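You operate a simulated robot arm through the tools that you are given. There is no shell and no other tool. Be economical: measure what you need, move in short steps, check, and stop when the job is done.

You run a simulated two-armed robot. Do the job below in one go: nothing can be reset, and whatever is moved stays where it is left.

Task
Stack the teal lens labelled "R200" from the low shelf of the tall rack on top of the teal lens that says "R92".

Only the result counts: the job must be done as asked and must still hold three seconds after the hand-in. Knocking over, shifting, dropping, spilling or breaking anything else fails it.

Robot
Two 7-joint arms with two-finger parallel grippers on one trunk, on a base that drives. Base frame: it is fixed to the floor where the robot stands at the start and does not move with it; the origin is under the middle of the robot, x ahead of it, y to its left, z up. Lengths are in m, angles in rad, forces in N, time in s.
The left shoulder is at the start at [0.06, 0.143, 0.801], the right one opposite. With the tool pointing down near the work surface each hand reaches from about 0.28 to 0.72 m from the robot's upright axis, wherever it stands, measured 20 degrees to its own side. Payload 1.57 kg a hand.
Tool frame (each hand has its own): the origin (TCP) lies between the finger pads and is the grasp point; the fingertips stand 0.03 m ahead of it; z points along the fingers, y is the line along which they close. Largest opening 0.11 m; finger width 0.024, thickness 0.012; the body of the gripper, 0.048 by 0.112 m, starts 0.078 m behind the TCP.
Orientation is that of the tool frame in the base frame, as a unit quaternion [w, x, y, z]. With the fingers straight down and closing along the base's y, the tool's x points along the base's -x, its y along +y and its z along -z.

Tools
- The arms move only by the tool servo_tool. It takes "left_moves", "right_moves" or both (then of equal length, played together; a hand with none holds still); each is a list that holds one entry, the list of rows, each a list of 7 numbers: the turn, a rotation vector about the base's x, y, z in units of 4 degrees (1.0 is 4 degrees), then the shift along the base's x, y, z in units of 30 mm (1.0 is 30 mm), then the finger opening in m, from 0 to 0.11. In form: [[[ax, ay, az, tx, ty, tz, gripper], ...]]. A call has 1 to 12 rows; each row shifts and turns the commanded pose from where the row before left it. A call with a number of a shift or a turn outside -1 to 1 is refused whole. Each row takes 0.2 s and may step no farther than 0.05 m and 0.15 rad from the row before; otherwise, or with a gripper value out of range, the whole call is refused. A pose out of reach is approached as far as the arm can. The call stops where the force on the tool passes 40 N (or 10 N more than at its start, if that is more) or the arm is blocked; 0.2 s more then pass. Each finger travels about 0.045 m/s and halts on what it meets, pressing with about 35 N; the grip force reading is that of the motor and also rises with nothing between the fingers. The clock runs only during rows and for 0.2 s after the last one: add rows that do not move to give the fingers time. It gives the time, the measured TCP pose, the force on the tool (base axes), the opening and the grip force at its end, in the units of the frame above (readings bear some noise).
- Cameras (640 x 400 px; columns grow to the right, rows downward): "scene" is now at [0.0369, -0.0147, 1.3976]; the picture's right is [-0.25, -0.97, 0.00], its down [-0.83, 0.21, -0.52] and it looks along [0.51, -0.13, -0.85] (base axes); focal length 255 px, centre (320, 200). "left" rides on the left gripper at [0.07, -0.016, -0.141] in its tool frame; the picture's right is [0.23, 0.97, 0.00], its down [-0.86, 0.20, -0.48] and it looks along [-0.47, 0.11, 0.88] (tool axes); focal length 222 px, centre (320, 200). "right" rides on the right gripper at [0.07, 0.016, -0.141] in its tool frame; the picture's right is [-0.23, 0.97, 0.00], its down [-0.86, -0.20, -0.48] and it looks along [-0.47, -0.11, 0.88] (tool axes); focal length 222 px, centre (320, 200). There is no depth. A picture from a camera that has moved, and an enlarged one, comes with that camera's place and axes in the base frame and with its lens.
- snapshot(camera): a new picture of that camera. The clock stands still meanwhile.
- move_column(by): slides the trunk up (or, below 0, down) by that many m; the arms and the scene camera ride with it, the base frame stays. It gives what a move gives, with no picture.
- roll_base(legs): drives the robot by 1 to 6 legs, each [ahead, left, turn to the left] in m, m and rad, along the robot's own axes; the way and the turn of a leg run together, so that a leg with both is an arc; at most 1.5 m and 3.142 rad a leg. The arms and the cameras ride along, it lands a little off, and it stops where it bumps. It gives what a move gives.
- head_to(pan, tilt): turns the head with the scene camera to pan (to the left, within 1.501 rad either way) and tilt (down, from -0.506 to 1.204), counted from straight ahead of the robot. It gives what a move gives.
- enlarge(camera, box): a new picture of the part [left, top, right, bottom] of that camera's present view, enlarged. The clock stands still meanwhile.
- hand_in(): hands the job in; it is judged then, once.

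Go step by step. Nothing tells you exact positions but the pictures and the camera data: compare them with the known pose of the tool, close in by small moves and look again before you grip or let go. The budget is 120 turns and 88 pictures, counting those below and the enlarged ones. Unless the task says otherwise, let go and move clear before handing in, and close with one line.

The tools are called after "Call:" as name(argument=value, ...) on one line, values as JSON. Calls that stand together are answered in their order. servo_tool: Moves the arms, as the interface text tells. Its arguments: {"type":"object","properties":{"left_moves":{"type":"array","items":{"type":"array","items":{"type":"array","items":{"type":"number"}}}},"right_moves":{"type":"array","items":{"type":"array","items":{"type":"array","items":{"type":"number"}}}}},"required":[]} The other tools are called the same way: move_column (by) slides the trunk up or down; roll_base (legs) drives the base; head_to (pan, tilt) turns the head that bears the scene camera; snapshot (camera) takes a picture; enlarge (camera, box) takes an enlarged picture of a part of a camera's view; hand_in () hands the job in.

At the start:

```text
time_s: 0.0
left_tool_pos: [0.3843, 0.0719, 0.8286]
left_tcp_rot: [-0.001, 0.0, 1.0, 0.0]
left_contact_force: [-0.8, 0.1, 0.7]
left_gripper_width: 0.11
left_grip_force: 0.0
right_tool_pos: [0.4271, -0.3531, 0.7762]
right_tcp_rot: [0.0, 0.0, 1.0, 0.0]
right_contact_force: [0.2, 0.4, -1.1]
right_gripper_width: 0.11
right_grip_force: 0.1
trunk travel left (down, up): [-0.4, 0.19]
robot x, y, heading: [-0.0008, 0.0007, -0.003]
head pan, tilt: [-0.25, 1.021]
```

scene: 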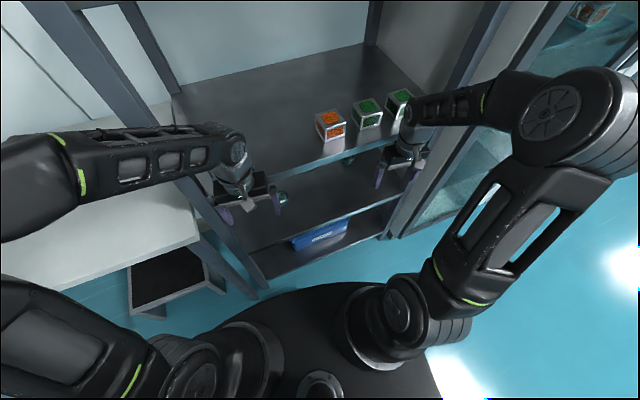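
right: 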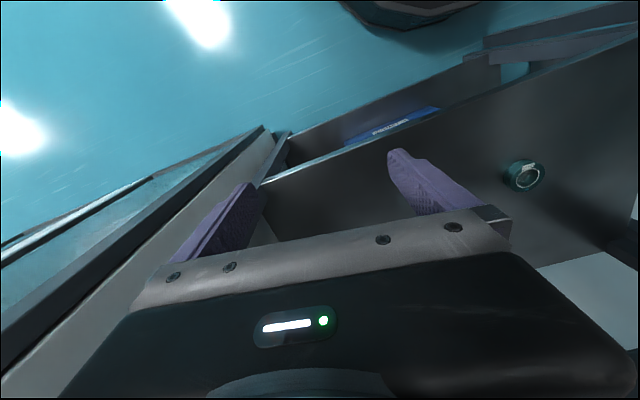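
left: 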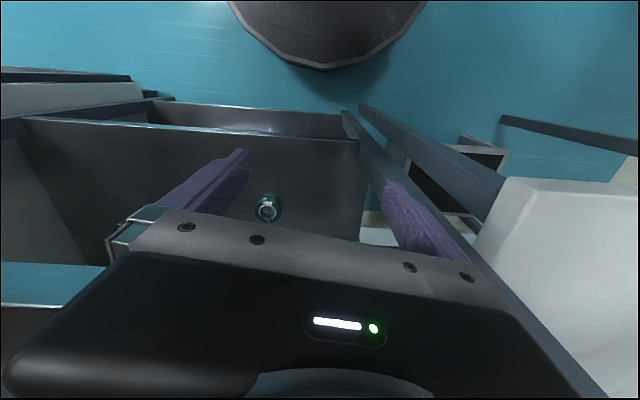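

I see a rack ahead with several shelves and a teal lens on a lower shelf. I'll look closer and around for the other lens.

Call:
enlarge(camera="right", box=[460, 130, 580, 205])

Call:
enlarge(camera="scene", box=[200, 100, 440, 250])

Call:
head_to(pan=0.0, tilt=0.5)

Call:
snapshot(camera="scene")

```text
5.33 times, centred on (520, 168) of right
camera zoom: at [0.3577, -0.3358, 0.9192], right [0.23, 0.97, 0.0], down [0.86, -0.2, 0.48], along [0.47, -0.11, -0.88], focal length 1185 px, centre (-747, 373)
```

zoom: 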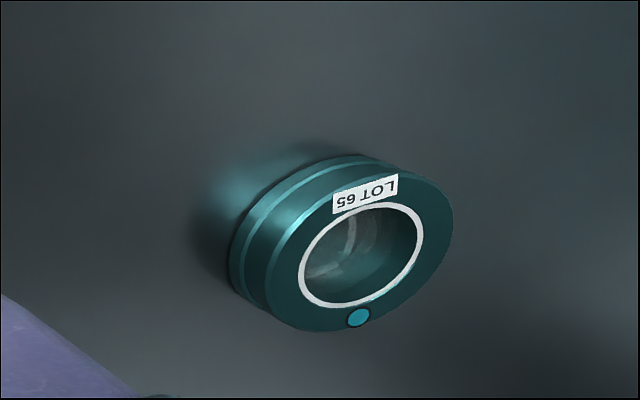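

```text
2.67 times, centred on (320, 175) of scene
camera zoom: at [0.0369, -0.0147, 1.3976], right [-0.25, -0.97, 0.0], down [-0.83, 0.21, -0.52], along [0.51, -0.13, -0.85], focal length 680 px, centre (320, 267)
```

zoom: 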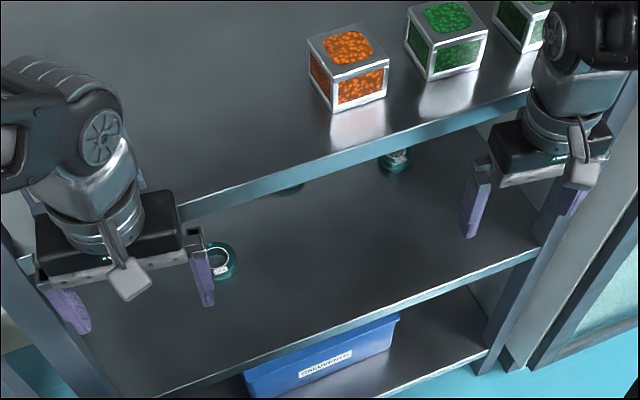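

```text
time_s: 0.9
left_tool_pos: [0.3844, 0.0712, 0.8278]
left_tcp_rot: [0.0, -0.001, 1.0, 0.0]
left_contact_force: [0.0, 0.4, -0.6]
left_gripper_width: 0.1099
left_grip_force: 0.0
right_tool_pos: [0.4264, -0.3538, 0.7765]
right_tcp_rot: [0.0, 0.0, 1.0, 0.0]
right_contact_force: [0.3, 0.4, 0.0]
right_gripper_width: 0.11
right_grip_force: 0.0
trunk travel left (down, up): [-0.4, 0.19]
robot x, y, heading: [0.0003, -0.0016, 0.002]
head pan, tilt: [0.0, 0.499]
```

```text
82 pictures are left
camera scene: at [0.0616, 0.0022, 1.44], right [0.0, -1.0, 0.0], down [-0.48, 0.0, -0.88], along [0.88, 0.0, -0.48], focal length 255 px, centre (320, 200)
```

scene: 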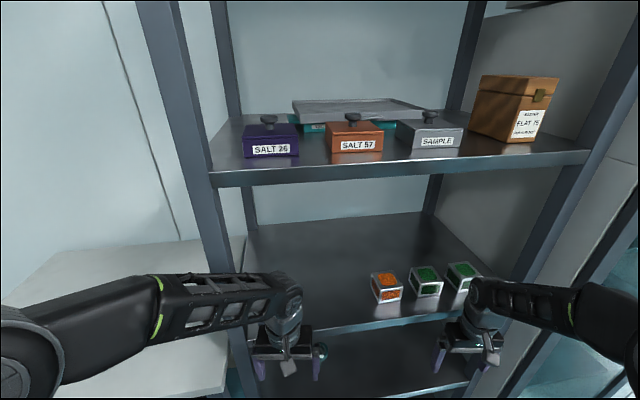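

The tall rack has several shelves; three teal lenses are visible on one of the lower ones. Next I read the labels and look left and right.

Call:
enlarge(camera="left", box=[220, 170, 316, 230])

Call:
head_to(pan=1.0, tilt=0.7)

Call:
snapshot(camera="scene")

Call:
head_to(pan=-1.0, tilt=0.7)

Call:
snapshot(camera="scene")

```text
6.67 times, centred on (268, 200) of left
camera zoom: at [0.3143, 0.0551, 0.969], right [-0.23, 0.97, 0.0], down [0.85, 0.2, 0.48], along [0.47, 0.11, -0.88], focal length 1481 px, centre (667, 200)
```

zoom: 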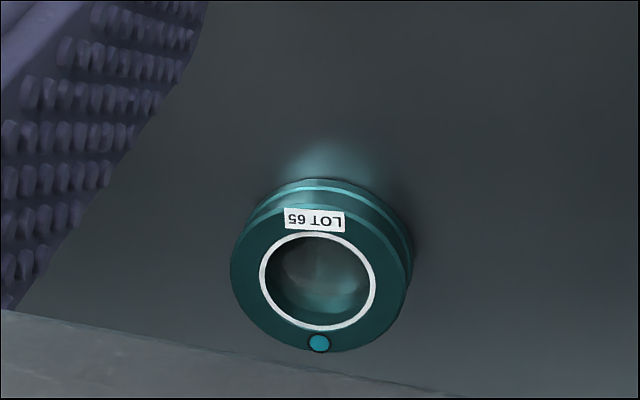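

```text
time_s: 2.2
left_tool_pos: [0.383, 0.0709, 0.8281]
left_tcp_rot: [0.0, 0.0, 1.0, -0.001]
left_contact_force: [0.3, 0.3, 0.3]
left_gripper_width: 0.1101
left_grip_force: 0.0
right_tool_pos: [0.4265, -0.3516, 0.7768]
right_tcp_rot: [0.0, 0.0, 1.0, -0.001]
right_contact_force: [-0.4, 0.3, 0.3]
right_gripper_width: 0.1101
right_grip_force: 0.1
trunk travel left (down, up): [-0.4, 0.19]
robot x, y, heading: [0.0005, -0.0038, -0.001]
head pan, tilt: [1.0, 0.7]
```

```text
80 pictures are left
camera scene: at [0.0166, 0.0737, 1.4224], right [0.84, -0.54, 0.0], down [-0.35, -0.54, -0.77], along [0.41, 0.64, -0.64], focal length 255 px, centre (320, 200)
```

scene: 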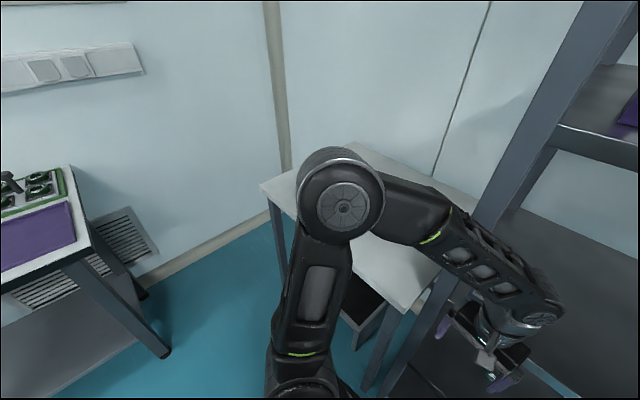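

```text
time_s: 4.2
left_tool_pos: [0.3837, 0.0717, 0.8276]
left_tcp_rot: [0.0, 0.001, 1.0, 0.0]
left_contact_force: [1.2, 0.3, 0.0]
left_gripper_width: 0.1099
left_grip_force: 0.0
right_tool_pos: [0.4264, -0.3522, 0.7759]
right_tcp_rot: [0.0, -0.001, 1.0, 0.0]
right_contact_force: [-0.2, -0.2, -0.1]
right_gripper_width: 0.1102
right_grip_force: 0.1
trunk travel left (down, up): [-0.4, 0.19]
robot x, y, heading: [0.0008, -0.0028, -0.006]
head pan, tilt: [-1.0, 0.7]
```

```text
79 pictures are left
camera scene: at [0.0165, -0.0692, 1.4224], right [-0.84, -0.54, 0.0], down [-0.35, 0.54, -0.76], along [0.41, -0.64, -0.64], focal length 255 px, centre (320, 200)
```

scene: 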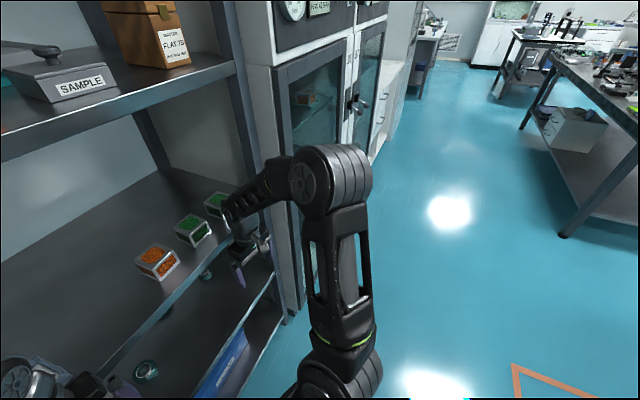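

The front-left lens reads "LOT 65", so it's a distractor; two others stand farther back at about (0.71,-0.14) and (0.72,-0.32). I'll back off, lower the trunk and look under the shelf.

Call:
roll_base(legs=[[-0.25, 0, 0]])

Call:
move_column(by=-0.35)

Call:
head_to(pan=-0.15, tilt=0.5)

Call:
snapshot(camera="scene")

```text
time_s: 6.0
left_tool_pos: [0.1333, 0.0719, 0.8286]
left_tcp_rot: [0.0, 0.0, 1.0, 0.0]
left_contact_force: [0.4, -0.5, 0.0]
left_gripper_width: 0.1097
left_grip_force: 0.1
right_tool_pos: [0.1736, -0.3523, 0.7774]
right_tcp_rot: [0.0, 0.001, 1.0, 0.0]
right_contact_force: [-0.3, 0.5, -0.9]
right_gripper_width: 0.11
right_grip_force: 0.1
trunk travel left (down, up): [-0.4, 0.19]
robot x, y, heading: [-0.2522, 0.002, 0.001]
head pan, tilt: [-1.0, 0.7]
```

```text
time_s: 9.4
left_tool_pos: [0.1332, 0.0715, 0.4774]
left_tcp_rot: [-0.001, 0.001, 1.0, 0.0]
left_contact_force: [0.5, -1.0, -1.2]
left_gripper_width: 0.1102
left_grip_force: 0.1
right_tool_pos: [0.1752, -0.3531, 0.4265]
right_tcp_rot: [0.0, 0.0, 1.0, 0.0]
right_contact_force: [-0.2, -0.1, -0.2]
right_gripper_width: 0.1099
right_grip_force: 0.1
trunk travel left (down, up): [-0.05, 0.54]
robot x, y, heading: [-0.2533, -0.0013, 0.001]
head pan, tilt: [-1.0, 0.7]
```

```text
time_s: 10.6
left_tool_pos: [0.1326, 0.0717, 0.4777]
left_tcp_rot: [0.0, 0.001, 1.0, 0.001]
left_contact_force: [0.1, 0.2, -0.1]
left_gripper_width: 0.11
left_grip_force: 0.1
right_tool_pos: [0.1748, -0.3543, 0.4264]
right_tcp_rot: [0.0, 0.001, 1.0, -0.001]
right_contact_force: [0.1, -0.1, 0.2]
right_gripper_width: 0.1102
right_grip_force: 0.0
trunk travel left (down, up): [-0.05, 0.54]
robot x, y, heading: [-0.2539, 0.0033, -0.001]
head pan, tilt: [-0.15, 0.499]
```

```text
78 pictures are left
camera scene: at [-0.1903, -0.0113, 1.0901], right [-0.15, -0.99, 0.0], down [-0.47, 0.07, -0.88], along [0.87, -0.13, -0.48], focal length 255 px, centre (320, 200)
```

scene: 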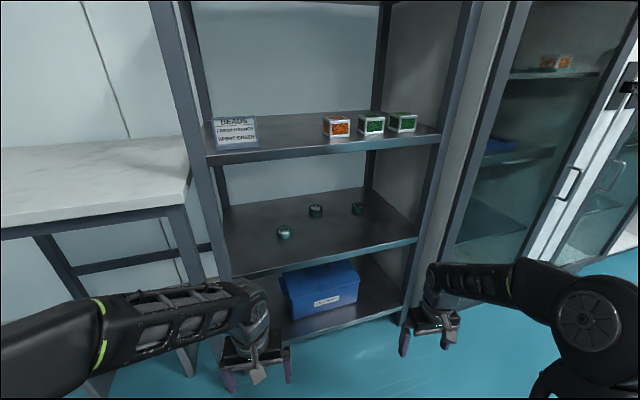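

Call:
enlarge(camera="scene", box=[264, 190, 376, 260])

Call:
enlarge(camera="scene", box=[200, 100, 456, 260])

Call:
enlarge(camera="scene", box=[470, 30, 630, 230])

```text
5.71 times, centred on (320, 225) of scene
camera zoom: at [-0.1903, -0.0113, 1.0901], right [-0.15, -0.99, 0.0], down [-0.47, 0.07, -0.88], along [0.87, -0.13, -0.48], focal length 1456 px, centre (320, 57)
```

zoom: 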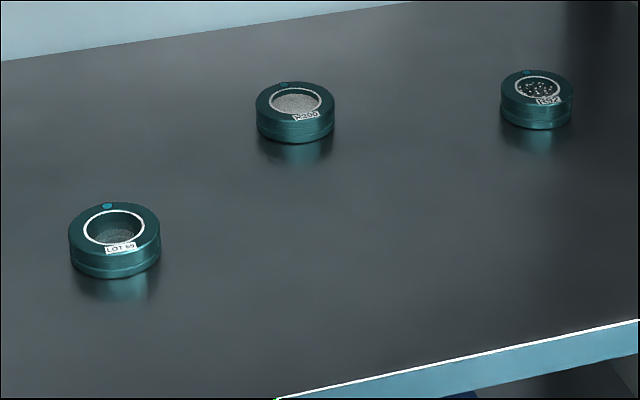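

```text
2.50 times, centred on (328, 180) of scene
camera zoom: at [-0.1903, -0.0113, 1.0901], right [-0.15, -0.99, 0.0], down [-0.47, 0.07, -0.88], along [0.87, -0.13, -0.48], focal length 637 px, centre (300, 250)
```

zoom: 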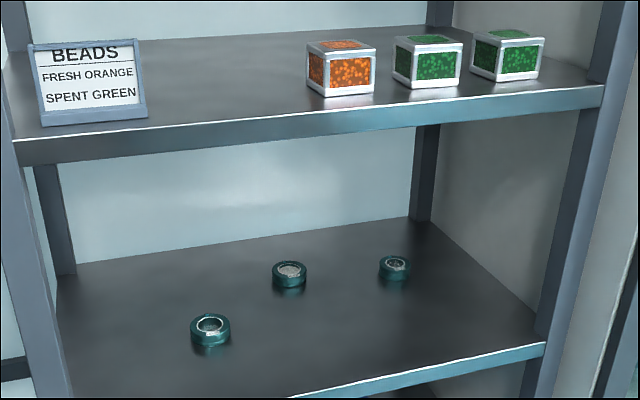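

```text
2.00 times, centred on (550, 130) of scene
camera zoom: at [-0.1903, -0.0113, 1.0901], right [-0.15, -0.99, 0.0], down [-0.47, 0.07, -0.88], along [0.87, -0.13, -0.48], focal length 510 px, centre (-140, 340)
```

zoom: 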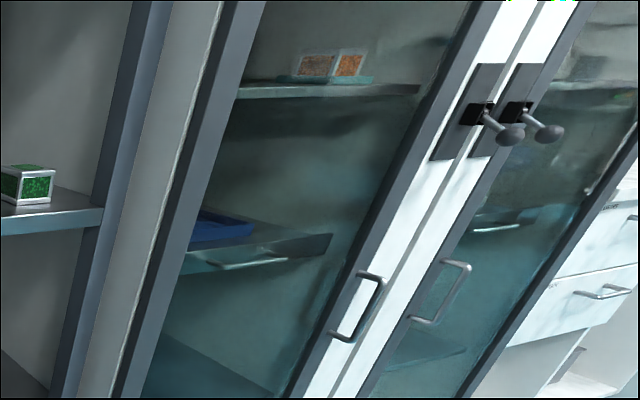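

Middle lens looks like R200 and the right one possibly R92 (or similar); I'll read them close up.

Call:
enlarge(camera="scene", box=[304, 200, 328, 215])

Call:
enlarge(camera="scene", box=[346, 200, 370, 215])

```text
16.00 times, centred on (316, 208) of scene
camera zoom: at [-0.1903, -0.0113, 1.0901], right [-0.15, -0.99, 0.0], down [-0.47, 0.07, -0.88], along [0.87, -0.13, -0.48], focal length 4077 px, centre (384, 80)
```

zoom: 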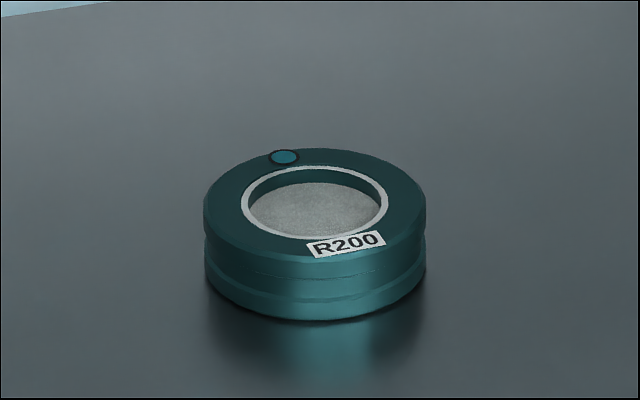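

```text
16.00 times, centred on (358, 208) of scene
camera zoom: at [-0.1903, -0.0113, 1.0901], right [-0.15, -0.99, 0.0], down [-0.47, 0.07, -0.88], along [0.87, -0.13, -0.48], focal length 4077 px, centre (-288, 80)
```

zoom: 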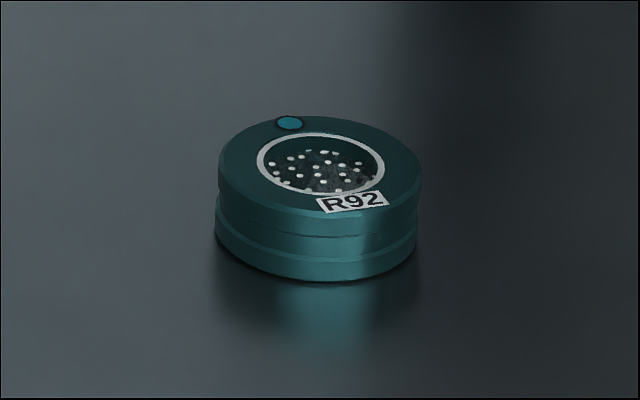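

R200 is at about (0.742,-0.134), R92 at about (0.733,-0.319), both around 60 mm across and 21 mm tall on the z≈0.52 shelf, with the shelf above at z≈0.87. I'll use the right hand tilted 45° forward; first I set the trunk height and tilt the hand in free space, drawing the left hand back a little.

Call:
move_column(by=0.1)

Call:
servo_tool(right_moves=[[[0, -0.9375, 0, 0.1, 0.2, 0.3, 0.11], [0, -0.9375, 0, 0.1, 0.2, 0.3, 0.11], [0, -0.9375, 0, 0.1, 0.2, 0.3, 0.11], [0, -0.9375, 0, 0.1, 0.2, 0.3, 0.11], [0, -0.9375, 0, 0.1, 0.2, 0.3, 0.11], [0, -0.9375, 0, 0.1, 0.2, 0.3, 0.11], [0, -0.9375, 0, 0.1, 0.2, 0.3, 0.11], [0, -0.9375, 0, 0.1, 0.2, 0.3, 0.11], [0, -0.9375, 0, 0.1, 0.2, 0.3, 0.11], [0, -0.9375, 0, 0.1, 0.2, 0.3, 0.11], [0, -0.9375, 0, 0.1, 0.2, 0.3, 0.11], [0, -0.9375, 0, 0.1, 0.2, 0.3, 0.11]]], left_moves=[[[0, 0, 0, -0.15, 0.2, 0, 0.11], [0, 0, 0, -0.15, 0.2, 0, 0.11], [0, 0, 0, -0.15, 0.2, 0, 0.11], [0, 0, 0, -0.15, 0.2, 0, 0.11], [0, 0, 0, -0.15, 0.2, 0, 0.11], [0, 0, 0, -0.15, 0.2, 0, 0.11], [0, 0, 0, -0.15, 0.2, 0, 0.11], [0, 0, 0, -0.15, 0.2, 0, 0.11], [0, 0, 0, -0.15, 0.2, 0, 0.11], [0, 0, 0, -0.15, 0.2, 0, 0.11], [0, 0, 0, -0.15, 0.2, 0, 0.11], [0, 0, 0, -0.15, 0.2, 0, 0.11]]])

Call:
snapshot(camera="scene")

```text
time_s: 11.9
left_tool_pos: [0.1325, 0.0715, 0.5772]
left_tcp_rot: [0.001, 0.001, 1.0, 0.0]
left_contact_force: [0.2, 0.4, 0.2]
left_gripper_width: 0.1098
left_grip_force: 0.0
right_tool_pos: [0.1739, -0.3542, 0.5268]
right_tcp_rot: [0.0, 0.001, 1.0, 0.001]
right_contact_force: [-0.4, -0.5, 0.7]
right_gripper_width: 0.1103
right_grip_force: 0.0
trunk travel left (down, up): [-0.15, 0.44]
robot x, y, heading: [-0.2507, -0.0012, -0.003]
head pan, tilt: [-0.15, 0.499]
```

```text
time_s: 14.5
left_tool_pos: [0.0791, 0.1431, 0.5778]
left_tcp_rot: [0.001, 0.002, 1.0, 0.001]
left_contact_force: [-0.7, 0.4, -0.1]
left_gripper_width: 0.1101
left_grip_force: 0.1
right_tool_pos: [0.211, -0.2799, 0.634]
right_tcp_rot: [0.384, 0.001, 0.923, 0.001]
right_contact_force: [-0.1, 0.7, 0.3]
right_gripper_width: 0.1098
right_grip_force: 0.2
trunk travel left (down, up): [-0.15, 0.44]
robot x, y, heading: [-0.248, -0.0018, -0.005]
head pan, tilt: [-0.15, 0.499]
```

```text
72 pictures are left
camera scene: at [-0.1902, -0.0113, 1.1901], right [-0.15, -0.99, 0.0], down [-0.47, 0.07, -0.88], along [0.87, -0.13, -0.48], focal length 255 px, centre (320, 200)
```

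scene: 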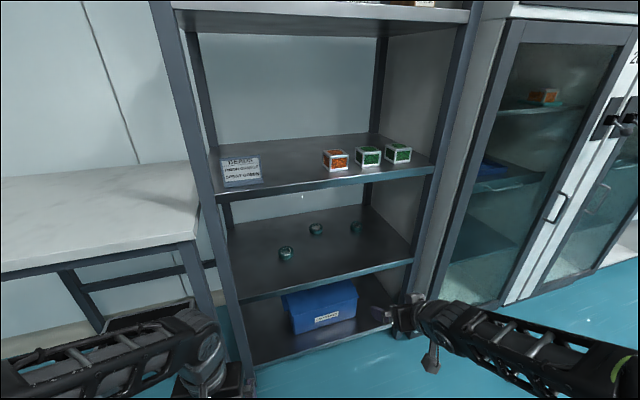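

The right hand is tilted as wanted. Before driving in I check left and right elbow clearances.

Call:
head_to(pan=0.9, tilt=0.8)

Call:
snapshot(camera="scene")

Call:
head_to(pan=-0.8, tilt=0.8)

Call:
snapshot(camera="scene")

```text
time_s: 15.8
left_tool_pos: [0.0786, 0.1437, 0.5777]
left_tcp_rot: [0.0, 0.001, 1.0, 0.001]
left_contact_force: [0.4, 0.4, -0.3]
left_gripper_width: 0.11
left_grip_force: 0.1
right_tool_pos: [0.2114, -0.2806, 0.6339]
right_tcp_rot: [0.384, 0.001, 0.923, 0.001]
right_contact_force: [0.0, 0.4, -0.6]
right_gripper_width: 0.11
right_grip_force: 0.1
trunk travel left (down, up): [-0.15, 0.44]
robot x, y, heading: [-0.2502, 0.0025, -0.003]
head pan, tilt: [0.901, 0.799]
```

```text
71 pictures are left
camera scene: at [-0.2299, 0.0657, 1.1641], right [0.78, -0.62, 0.0], down [-0.45, -0.56, -0.7], along [0.43, 0.55, -0.72], focal length 255 px, centre (320, 200)
```

scene: 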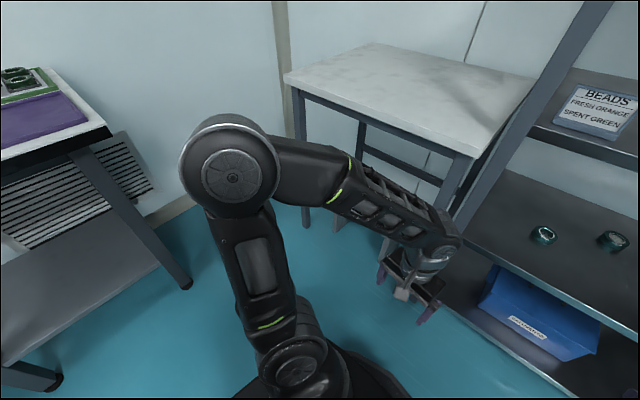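

```text
time_s: 17.5
left_tool_pos: [0.0792, 0.144, 0.5786]
left_tcp_rot: [0.0, 0.0, 1.0, 0.0]
left_contact_force: [0.0, 0.0, 0.2]
left_gripper_width: 0.1099
left_grip_force: 0.1
right_tool_pos: [0.2109, -0.28, 0.6342]
right_tcp_rot: [0.383, 0.001, 0.924, 0.001]
right_contact_force: [-0.7, -0.3, -0.7]
right_gripper_width: 0.11
right_grip_force: 0.0
trunk travel left (down, up): [-0.15, 0.44]
robot x, y, heading: [-0.2514, 0.0004, -0.001]
head pan, tilt: [-0.799, 0.799]
```

```text
70 pictures are left
camera scene: at [-0.2241, -0.0553, 1.1641], right [-0.72, -0.7, 0.0], down [-0.5, 0.51, -0.7], along [0.49, -0.5, -0.72], focal length 255 px, centre (320, 200)
```

scene: 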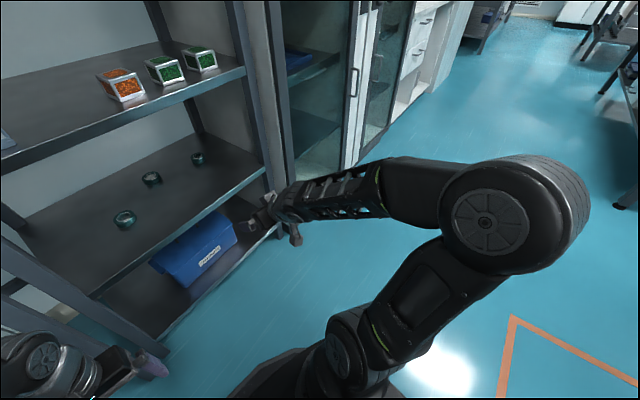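

Elbows are well back from the table and cabinet. I drive ahead 0.22 m and look again.

Call:
roll_base(legs=[[0.22, 0.0, 0]])

Call:
head_to(pan=-0.3, tilt=0.75)

Call:
snapshot(camera="scene")

Call:
snapshot(camera="right")

```text
time_s: 19.2
left_tool_pos: [0.2977, 0.1433, 0.5787]
left_tcp_rot: [0.001, 0.0, 1.0, 0.0]
left_contact_force: [0.5, 0.5, -1.1]
left_gripper_width: 0.11
left_grip_force: 0.0
right_tool_pos: [0.4311, -0.28, 0.6341]
right_tcp_rot: [0.383, 0.001, 0.924, 0.0]
right_contact_force: [-0.8, -0.1, -0.6]
right_gripper_width: 0.11
right_grip_force: 0.1
trunk travel left (down, up): [-0.15, 0.44]
robot x, y, heading: [-0.0342, 0.0031, 0.003]
head pan, tilt: [-0.799, 0.799]
```

```text
time_s: 20.1
left_tool_pos: [0.2976, 0.1441, 0.5784]
left_tcp_rot: [0.0, 0.0, 1.0, 0.001]
left_contact_force: [-0.5, -0.5, 0.1]
left_gripper_width: 0.11
left_grip_force: 0.1
right_tool_pos: [0.4287, -0.28, 0.6352]
right_tcp_rot: [0.383, 0.001, 0.924, 0.0]
right_contact_force: [0.8, 0.1, 0.0]
right_gripper_width: 0.1099
right_grip_force: 0.1
trunk travel left (down, up): [-0.15, 0.44]
robot x, y, heading: [-0.0266, 0.0021, 0.002]
head pan, tilt: [-0.3, 0.75]
```

```text
69 pictures are left
camera scene: at [0.0179, -0.0223, 1.1681], right [-0.3, -0.95, 0.0], down [-0.65, 0.2, -0.73], along [0.7, -0.22, -0.68], focal length 255 px, centre (320, 200)
```

scene: 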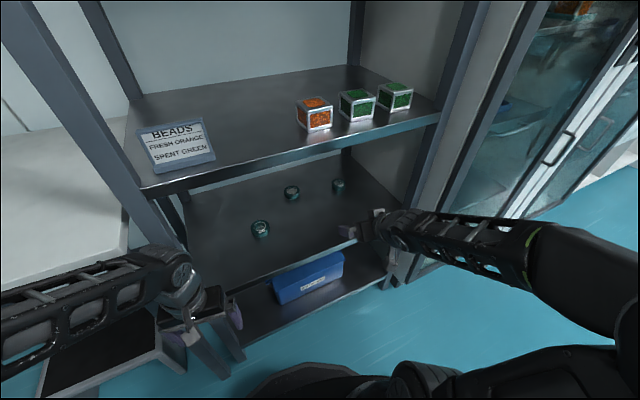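

```text
68 pictures are left
camera right: at [0.2817, -0.2637, 0.6858], right [0.16, 0.97, 0.16], down [0.27, -0.2, 0.94], along [0.95, -0.11, -0.29], focal length 222 px, centre (320, 200)
```

right: 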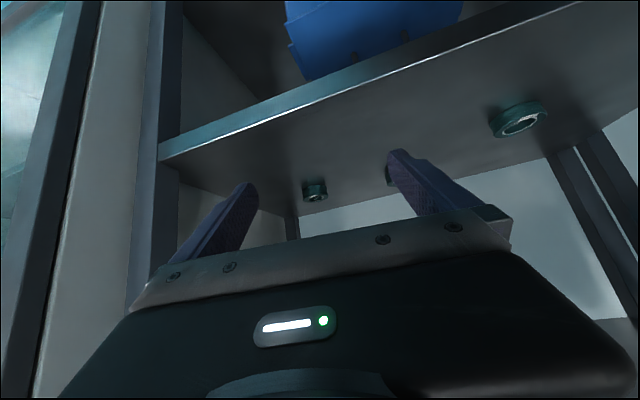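

The hand is in front of the opening, clear of both shelves. I refine the lens positions from this closer viewpoint.

Call:
enlarge(camera="scene", box=[264, 165, 360, 225])

```text
6.67 times, centred on (312, 195) of scene
camera zoom: at [0.0179, -0.0223, 1.1681], right [-0.3, -0.95, 0.0], down [-0.65, 0.2, -0.73], along [0.7, -0.22, -0.68], focal length 1699 px, centre (373, 233)
```

zoom: 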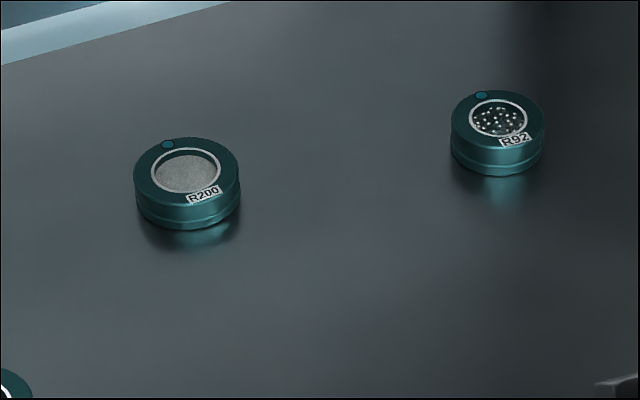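

Both views agree: R200 base centre (0.744,-0.134), R92 (0.733,-0.319), shelf z≈0.52. I move the hand in above the shelf toward R200.

Call:
servo_tool(right_moves=[[[0, 0, 0, 0.5, 0.6, 0, 0.11], [0, 0, 0, 0.6, 0.6, 0, 0.11], [0, 0, 0, 0.8, 0.6, 0, 0.11], [0, 0, 0, 0.8, 0.6, 0, 0.11], [0, 0, 0, 0.8, 0.6, 0, 0.11], [0, 0, 0, 0.8, 0.6, -0.1, 0.11], [0, 0, 0, 0.8, 0.6, -0.1, 0.11], [0, 0, 0, 0.8, 0.6, -0.1, 0.11]]])

Call:
snapshot(camera="scene")

Call:
snapshot(camera="right")

```text
time_s: 21.9
left_tool_pos: [0.2965, 0.1439, 0.5787]
left_tcp_rot: [0.0, 0.0, 1.0, 0.0]
left_contact_force: [0.0, 0.4, 0.0]
left_gripper_width: 0.1103
left_grip_force: 0.1
right_tool_pos: [0.6053, -0.1341, 0.6264]
right_tcp_rot: [0.383, 0.0, 0.924, 0.002]
right_contact_force: [-0.3, 0.1, 0.1]
right_gripper_width: 0.1099
right_grip_force: 0.1
trunk travel left (down, up): [-0.15, 0.44]
robot x, y, heading: [-0.0344, -0.0013, 0.003]
head pan, tilt: [-0.3, 0.75]
```

```text
66 pictures are left
camera scene: at [0.0179, -0.0223, 1.1681], right [-0.3, -0.96, 0.0], down [-0.65, 0.2, -0.73], along [0.7, -0.22, -0.68], focal length 255 px, centre (320, 200)
```

scene: 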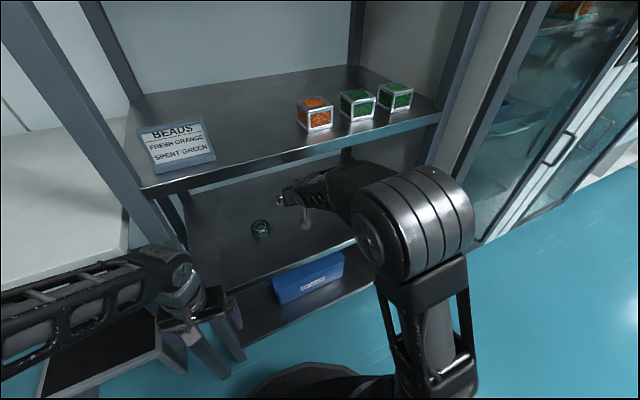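

```text
65 pictures are left
camera right: at [0.4579, -0.1187, 0.6773], right [0.16, 0.97, 0.16], down [0.27, -0.2, 0.94], along [0.95, -0.11, -0.29], focal length 222 px, centre (320, 200)
```

right: 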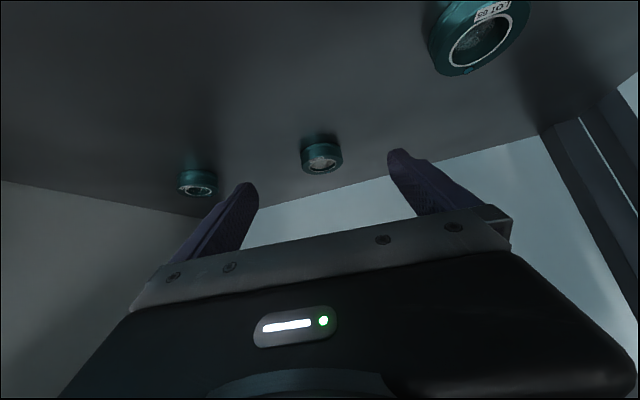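

The hand is under the mid shelf and R200 lies centred between the fingers' directions. I go on ahead to just above R200.

Call:
servo_tool(right_moves=[[[0, 0, 0, 0.7, 0, -0.15, 0.11], [0, 0, 0, 0.7, 0, -0.15, 0.11], [0, 0, 0, 0.7, 0, -0.15, 0.11], [0, 0, 0, 0.7, 0, -0.15, 0.11], [0, 0, 0, 0.7, 0, -0.15, 0.11], [0, 0, 0, 0.4, 0, -0.15, 0.11]]])

Call:
snapshot(camera="scene")

Call:
snapshot(camera="right")

```text
time_s: 23.3
left_tool_pos: [0.2984, 0.1438, 0.5779]
left_tcp_rot: [0.0, 0.0, 1.0, 0.0]
left_contact_force: [0.2, 0.4, 1.4]
left_gripper_width: 0.1101
left_grip_force: 0.0
right_tool_pos: [0.724, -0.1348, 0.5983]
right_tcp_rot: [0.383, -0.001, 0.924, 0.002]
right_contact_force: [0.1, -0.1, -0.4]
right_gripper_width: 0.1101
right_grip_force: 0.0
trunk travel left (down, up): [-0.15, 0.44]
robot x, y, heading: [-0.0306, -0.003, -0.003]
head pan, tilt: [-0.3, 0.75]
```

```text
64 pictures are left
camera scene: at [0.018, -0.0222, 1.1681], right [-0.3, -0.96, 0.0], down [-0.65, 0.2, -0.73], along [0.7, -0.22, -0.68], focal length 255 px, centre (320, 200)
```

scene: 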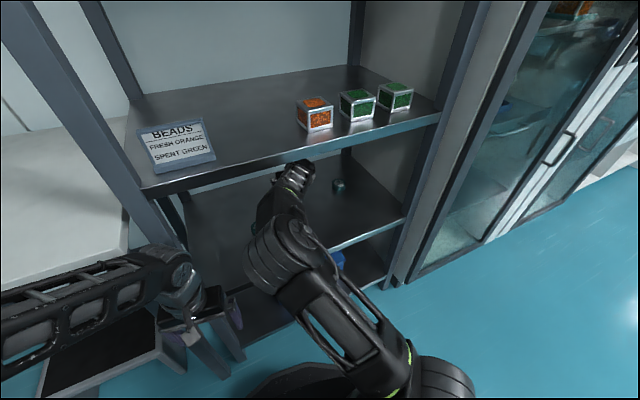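

```text
63 pictures are left
camera right: at [0.5757, -0.1185, 0.65], right [0.16, 0.97, 0.16], down [0.27, -0.2, 0.94], along [0.95, -0.11, -0.29], focal length 222 px, centre (320, 200)
```

right: 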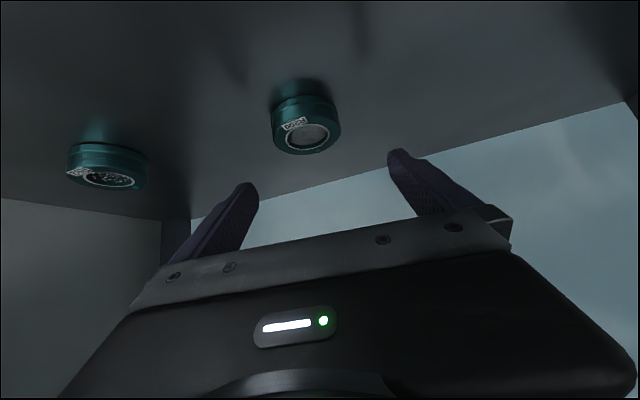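

R200 is centred between the fingers ahead and below; the forearm has swung but seems clear. I descend in small steps to about z=0.558.

Call:
servo_tool(right_moves=[[[0, 0, 0, 0.1, -0.03, -0.45, 0.11], [0, 0, 0, 0.1, -0.03, -0.45, 0.11], [0, 0, 0, 0.1, 0, -0.45, 0.11], [0, 0, 0, 0, 0, 0, 0.11]]])

Call:
snapshot(camera="right")

Call:
snapshot(camera="left")

Call:
head_to(pan=0.3, tilt=0.75)

Call:
snapshot(camera="scene")

```text
time_s: 24.3
left_tool_pos: [0.2975, 0.1438, 0.5782]
left_tcp_rot: [0.0, 0.0, 1.0, 0.0]
left_contact_force: [0.7, 0.2, 0.0]
left_gripper_width: 0.1099
left_grip_force: 0.0
right_tool_pos: [0.7264, -0.1338, 0.5604]
right_tcp_rot: [0.384, 0.001, 0.923, 0.001]
right_contact_force: [-0.4, -0.9, 0.3]
right_gripper_width: 0.1101
right_grip_force: 0.0
right hand out of reach, approached as far as the arm can: row 3
trunk travel left (down, up): [-0.15, 0.44]
robot x, y, heading: [-0.0322, -0.0021, 0.0]
head pan, tilt: [-0.3, 0.75]
```

```text
62 pictures are left
camera right: at [0.5782, -0.1182, 0.6113], right [0.16, 0.97, 0.16], down [0.27, -0.2, 0.94], along [0.95, -0.11, -0.29], focal length 222 px, centre (320, 200)
```

right: 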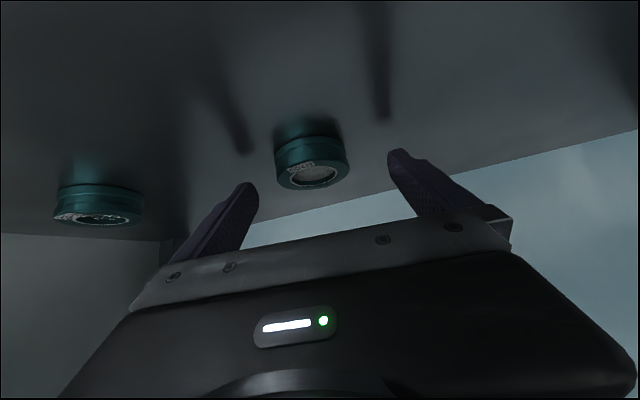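

```text
61 pictures are left
camera left: at [0.2281, 0.1276, 0.7195], right [-0.23, 0.97, 0.0], down [0.86, 0.2, 0.48], along [0.47, 0.11, -0.88], focal length 222 px, centre (320, 200)
```

left: 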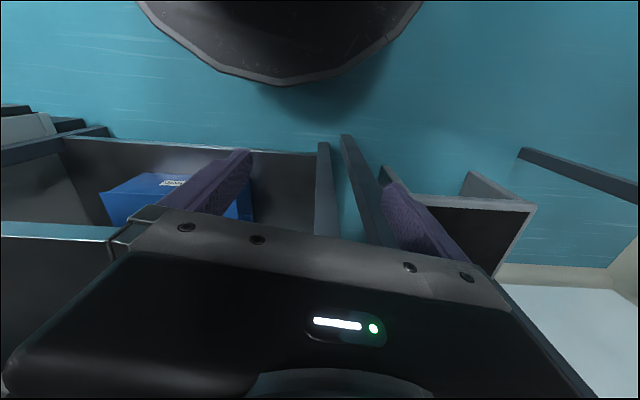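

```text
time_s: 25.3
left_tool_pos: [0.2977, 0.1445, 0.5779]
left_tcp_rot: [0.0, 0.0, 1.0, 0.0]
left_contact_force: [0.1, 0.4, 0.8]
left_gripper_width: 0.11
left_grip_force: 0.0
right_tool_pos: [0.7273, -0.1345, 0.5603]
right_tcp_rot: [0.384, 0.0, 0.924, 0.001]
right_contact_force: [-0.4, 1.0, -1.2]
right_gripper_width: 0.1099
right_grip_force: 0.0
trunk travel left (down, up): [-0.15, 0.44]
robot x, y, heading: [-0.0296, -0.0003, 0.004]
head pan, tilt: [0.3, 0.75]
```

```text
60 pictures are left
camera scene: at [0.0181, 0.0268, 1.1681], right [0.29, -0.96, 0.0], down [-0.65, -0.2, -0.73], along [0.7, 0.22, -0.68], focal length 255 px, centre (320, 200)
```

scene: 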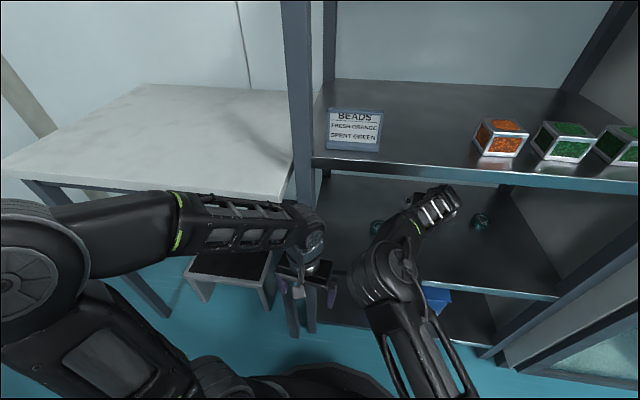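

The arm is at its reach limit here, so I must bring the base closer. I lift and draw back the right hand, tuck the left hand away from the rack post, then drive in a bit.

Call:
servo_tool(right_moves=[[[0, 0, 0, 0, 0, 0.6, 0.11], [0, 0, 0, 0, 0, 0.6, 0.11], [0, 0, 0, -0.5, 0, 0.5, 0.11], [0, 0, 0, -0.5, 0, 0.1, 0.11], [0, 0, 0, -0.5, 0, 0.1, 0.11], [0, 0, 0, -0.5, 0, 0, 0.11], [0, 0, 0, -0.5, 0, 0, 0.11], [0, 0, 0, -0.5, 0, 0, 0.11], [0, 0, 0, -0.5, 0, 0, 0.11], [0, 0, 0, -0.5, 0, 0, 0.11]]], left_moves=[[[0, 0, 0, -0.35, 0.1, 0, 0.11], [0, 0, 0, -0.35, 0.3, 0, 0.11], [0, 0, 0, -0.35, 0.4, 0, 0.11], [0, 0, 0, -0.35, 0.4, 0, 0.11], [0, 0, 0, -0.35, 0.4, 0, 0.11], [0, 0, 0, -0.35, 0.4, 0, 0.11], [0, 0, 0, -0.35, 0.4, 0, 0.11], [0, 0, 0, -0.35, 0.4, 0, 0.11], [0, 0, 0, -0.35, 0.4, 0, 0.11], [0, 0, 0, -0.35, 0.4, 0, 0.11]]])

Call:
snapshot(camera="scene")

```text
time_s: 27.5
left_tool_pos: [0.2298, 0.2557, 0.6029]
left_tcp_rot: [-0.002, -0.001, 1.0, -0.001]
left_contact_force: [-0.2, 0.5, 0.8]
left_gripper_width: 0.11
left_grip_force: 0.2
left hand out of reach, approached as far as the arm can: row 5, 6, 7, 8, 9, 10
right_tool_pos: [0.6079, -0.1344, 0.6158]
right_tcp_rot: [0.383, 0.0, 0.924, 0.001]
right_contact_force: [-1.0, -0.7, 0.1]
right_gripper_width: 0.11
right_grip_force: 0.1
trunk travel left (down, up): [-0.15, 0.44]
robot x, y, heading: [-0.0298, 0.0008, -0.005]
head pan, tilt: [0.3, 0.75]
```

```text
59 pictures are left
camera scene: at [0.0181, 0.0268, 1.1681], right [0.3, -0.96, 0.0], down [-0.65, -0.2, -0.73], along [0.7, 0.22, -0.68], focal length 255 px, centre (320, 200)
```

scene: 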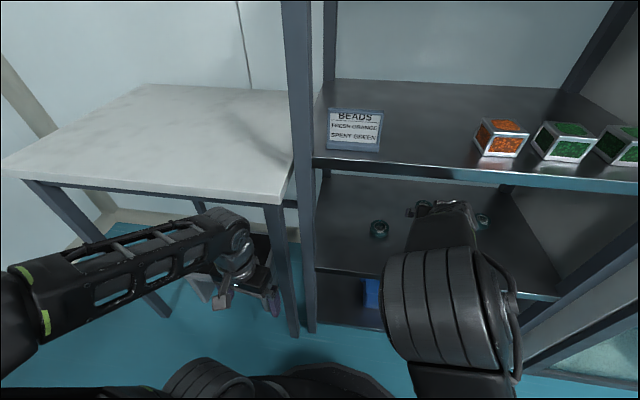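

Left hand is tucked and the objects stand unmoved. I drive ahead 0.08 m.

Call:
roll_base(legs=[[0.08, 0.0, 0]])

Call:
head_to(pan=-0.1, tilt=0.75)

Call:
snapshot(camera="scene")

Call:
snapshot(camera="right")

```text
time_s: 28.7
left_tool_pos: [0.2982, 0.2563, 0.6022]
left_tcp_rot: [-0.002, -0.001, 1.0, -0.001]
left_contact_force: [-1.1, 0.3, -0.1]
left_gripper_width: 0.1101
left_grip_force: 0.1
right_tool_pos: [0.6773, -0.1354, 0.6119]
right_tcp_rot: [0.378, -0.001, 0.926, 0.0]
right_contact_force: [-0.6, -0.3, 0.2]
right_gripper_width: 0.11
right_grip_force: 0.1
trunk travel left (down, up): [-0.15, 0.44]
robot x, y, heading: [0.0432, 0.002, 0.005]
head pan, tilt: [0.3, 0.75]
stopped in leg 1: the robot was blocked; the commanded pose is now the measured one
```

```text
time_s: 29.6
left_tool_pos: [0.2977, 0.2547, 0.602]
left_tcp_rot: [-0.002, -0.002, 1.0, -0.002]
left_contact_force: [-0.4, 0.1, 0.9]
left_gripper_width: 0.11
left_grip_force: 0.1
right_tool_pos: [0.6766, -0.1355, 0.6125]
right_tcp_rot: [0.379, -0.001, 0.925, 0.001]
right_contact_force: [-0.6, -0.5, 0.6]
right_gripper_width: 0.1101
right_grip_force: 0.0
trunk travel left (down, up): [-0.15, 0.44]
robot x, y, heading: [0.0439, -0.0003, 0.002]
head pan, tilt: [-0.099, 0.75]
```

```text
58 pictures are left
camera scene: at [0.0917, -0.007, 1.1684], right [-0.1, -1.0, 0.0], down [-0.68, 0.07, -0.73], along [0.73, -0.07, -0.68], focal length 255 px, centre (320, 200)
```

scene: 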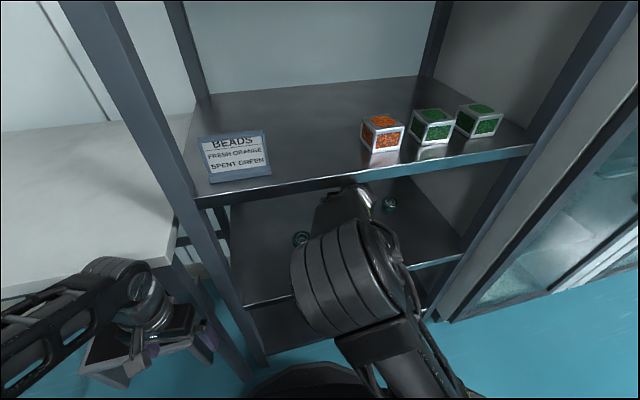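

```text
57 pictures are left
camera right: at [0.5287, -0.1183, 0.6657], right [0.16, 0.97, 0.16], down [0.27, -0.2, 0.94], along [0.95, -0.11, -0.3], focal length 222 px, centre (320, 200)
```

right: 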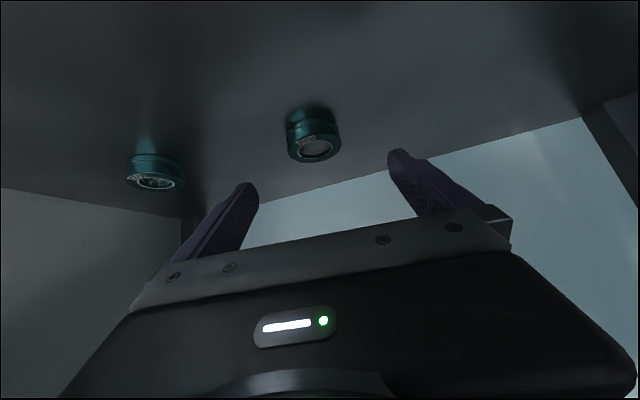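

The drive was blocked at x≈0.04, likely the elbow against the mid-shelf edge. I back out to free it and check nothing on the shelf moved.

Call:
roll_base(legs=[[-0.14, 0.0, 0]])

Call:
snapshot(camera="scene")

```text
time_s: 30.9
left_tool_pos: [0.1606, 0.2552, 0.6012]
left_tcp_rot: [-0.005, -0.001, 1.0, -0.001]
left_contact_force: [0.4, -0.8, 0.4]
left_gripper_width: 0.1102
left_grip_force: 0.0
right_tool_pos: [0.54, -0.1339, 0.6115]
right_tcp_rot: [0.376, 0.001, 0.926, 0.0]
right_contact_force: [-0.8, -0.5, 0.1]
right_gripper_width: 0.1102
right_grip_force: 0.1
trunk travel left (down, up): [-0.15, 0.44]
robot x, y, heading: [-0.0996, -0.0006, -0.004]
head pan, tilt: [-0.099, 0.75]
```

```text
56 pictures are left
camera scene: at [-0.043, -0.0063, 1.1681], right [-0.1, -1.0, 0.0], down [-0.68, 0.07, -0.73], along [0.73, -0.07, -0.68], focal length 255 px, centre (320, 200)
```

scene: 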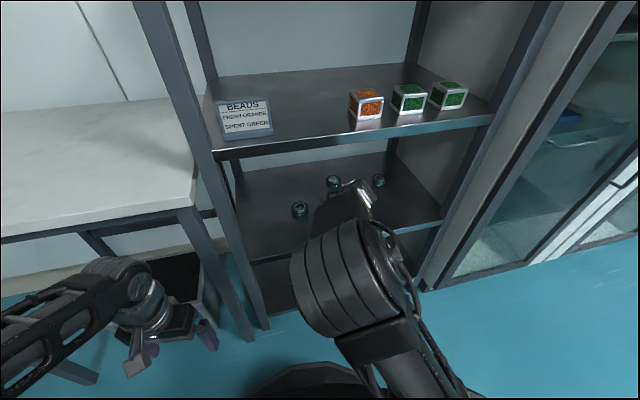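

Nothing moved. I'll back out fully, lower the trunk by 0.09 m while keeping the hand height, so the forearm runs flatter under the shelf.

Call:
roll_base(legs=[[-0.1, 0.0, 0]])

Call:
servo_tool(right_moves=[[[0, -0.2, 0, 0, 0, 0.9, 0.11], [0, -0.2, 0, 0, 0, 0.9, 0.11], [0, -0.2, 0, 0, 0, 0.9, 0.11], [0, 0, 0, 0, 0, 0, 0.11]]])

Call:
move_column(by=-0.09)

Call:
servo_tool(right_moves=[[[0, 0, 0, 0.5, 0, 0, 0.11], [0, 0, 0, 0.5, 0, 0, 0.11], [0, 0, 0, 0.5, 0, 0, 0.11], [0, 0, 0, 0.5, 0, 0, 0.11], [0, 0, 0, 0, 0, 0, 0.11]]])

Call:
snapshot(camera="scene")

```text
time_s: 32.0
left_tool_pos: [0.0579, 0.2542, 0.5995]
left_tcp_rot: [-0.005, -0.001, 1.0, -0.001]
left_contact_force: [0.4, 0.0, -0.6]
left_gripper_width: 0.1102
left_grip_force: 0.1
right_tool_pos: [0.4379, -0.1359, 0.6108]
right_tcp_rot: [0.376, 0.0, 0.927, 0.0]
right_contact_force: [0.2, -0.1, -0.5]
right_gripper_width: 0.1101
right_grip_force: 0.1
trunk travel left (down, up): [-0.15, 0.44]
robot x, y, heading: [-0.1988, -0.0018, 0.0]
head pan, tilt: [-0.099, 0.75]
```

```text
time_s: 33.0
left_tool_pos: [0.059, 0.2553, 0.6]
left_tcp_rot: [-0.005, -0.001, 1.0, -0.001]
left_contact_force: [-0.3, -0.3, -0.6]
left_gripper_width: 0.1099
left_grip_force: 0.1
right_tool_pos: [0.437, -0.1354, 0.6915]
right_tcp_rot: [0.396, 0.0, 0.918, 0.0]
right_contact_force: [-0.2, 0.3, -0.2]
right_gripper_width: 0.1102
right_grip_force: 0.1
trunk travel left (down, up): [-0.15, 0.44]
robot x, y, heading: [-0.1953, -0.0002, -0.0]
head pan, tilt: [-0.099, 0.75]
```

```text
time_s: 34.3
left_tool_pos: [0.0581, 0.2552, 0.5108]
left_tcp_rot: [-0.005, -0.001, 1.0, 0.0]
left_contact_force: [-0.2, 0.3, -0.2]
left_gripper_width: 0.11
left_grip_force: 0.1
right_tool_pos: [0.4364, -0.1358, 0.6]
right_tcp_rot: [0.396, 0.001, 0.918, -0.001]
right_contact_force: [-0.2, -0.4, 0.5]
right_gripper_width: 0.1101
right_grip_force: 0.2
trunk travel left (down, up): [-0.06, 0.53]
robot x, y, heading: [-0.2003, -0.0026, 0.002]
head pan, tilt: [-0.099, 0.75]
```

```text
time_s: 35.5
left_tool_pos: [0.0596, 0.2553, 0.5103]
left_tcp_rot: [-0.005, -0.001, 1.0, -0.001]
left_contact_force: [0.5, -0.5, 0.0]
left_gripper_width: 0.1102
left_grip_force: 0.1
right_tool_pos: [0.4972, -0.1363, 0.6006]
right_tcp_rot: [0.396, 0.0, 0.918, -0.001]
right_contact_force: [0.6, -0.3, -0.4]
right_gripper_width: 0.1101
right_grip_force: 0.1
trunk travel left (down, up): [-0.06, 0.53]
robot x, y, heading: [-0.1992, -0.0012, 0.003]
head pan, tilt: [-0.099, 0.75]
```

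```text
55 pictures are left
camera scene: at [-0.1454, -0.0066, 1.0781], right [-0.1, -1.0, 0.0], down [-0.68, 0.07, -0.73], along [0.73, -0.07, -0.68], focal length 255 px, centre (320, 200)
```

scene: 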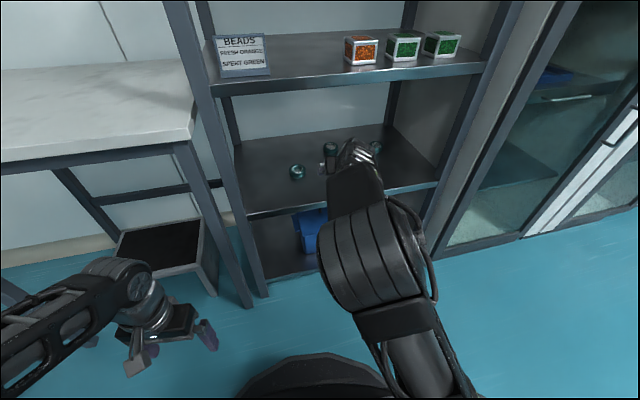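

The arm is now flatter. I raise the left hand a bit to stay clear of the stool, then drive in.

Call:
servo_tool(left_moves=[[[0, 0, 0, 0, 0, 0.8, 0.11], [0, 0, 0, 0, 0, 0.8, 0.11], [0, 0, 0, 0, 0, 0.8, 0.11], [0, 0, 0, 0, 0, 0.8, 0.11], [0, 0, 0, 0, 0, 0.8, 0.11]]])

Call:
roll_base(legs=[[0.12, 0.0, 0]])

Call:
snapshot(camera="scene")

```text
time_s: 36.7
left_tool_pos: [0.0585, 0.2548, 0.6281]
left_tcp_rot: [0.0, -0.002, 1.0, -0.004]
left_contact_force: [-0.1, -0.6, -0.5]
left_gripper_width: 0.1101
left_grip_force: 0.1
left hand out of reach, approached as far as the arm can: row 5
right_tool_pos: [0.4968, -0.135, 0.6009]
right_tcp_rot: [0.397, 0.001, 0.918, -0.001]
right_contact_force: [-0.7, -0.5, 0.4]
right_gripper_width: 0.1098
right_grip_force: 0.0
trunk travel left (down, up): [-0.06, 0.53]
robot x, y, heading: [-0.1988, -0.001, 0.003]
head pan, tilt: [-0.099, 0.75]
```

```text
time_s: 38.0
left_tool_pos: [0.1802, 0.255, 0.6274]
left_tcp_rot: [0.0, -0.002, 1.0, -0.005]
left_contact_force: [-0.2, 0.1, 0.0]
left_gripper_width: 0.1102
left_grip_force: 0.1
right_tool_pos: [0.6189, -0.1342, 0.602]
right_tcp_rot: [0.396, 0.0, 0.918, 0.0]
right_contact_force: [0.2, 0.2, 0.4]
right_gripper_width: 0.11
right_grip_force: 0.0
trunk travel left (down, up): [-0.06, 0.53]
robot x, y, heading: [-0.0774, -0.0015, 0.005]
head pan, tilt: [-0.099, 0.75]
```

```text
54 pictures are left
camera scene: at [-0.0237, -0.0063, 1.0781], right [-0.1, -1.0, 0.0], down [-0.68, 0.07, -0.73], along [0.73, -0.07, -0.68], focal length 255 px, centre (320, 200)
```

scene: 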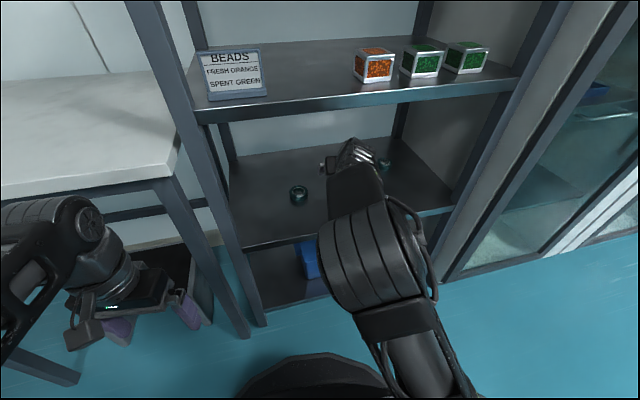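

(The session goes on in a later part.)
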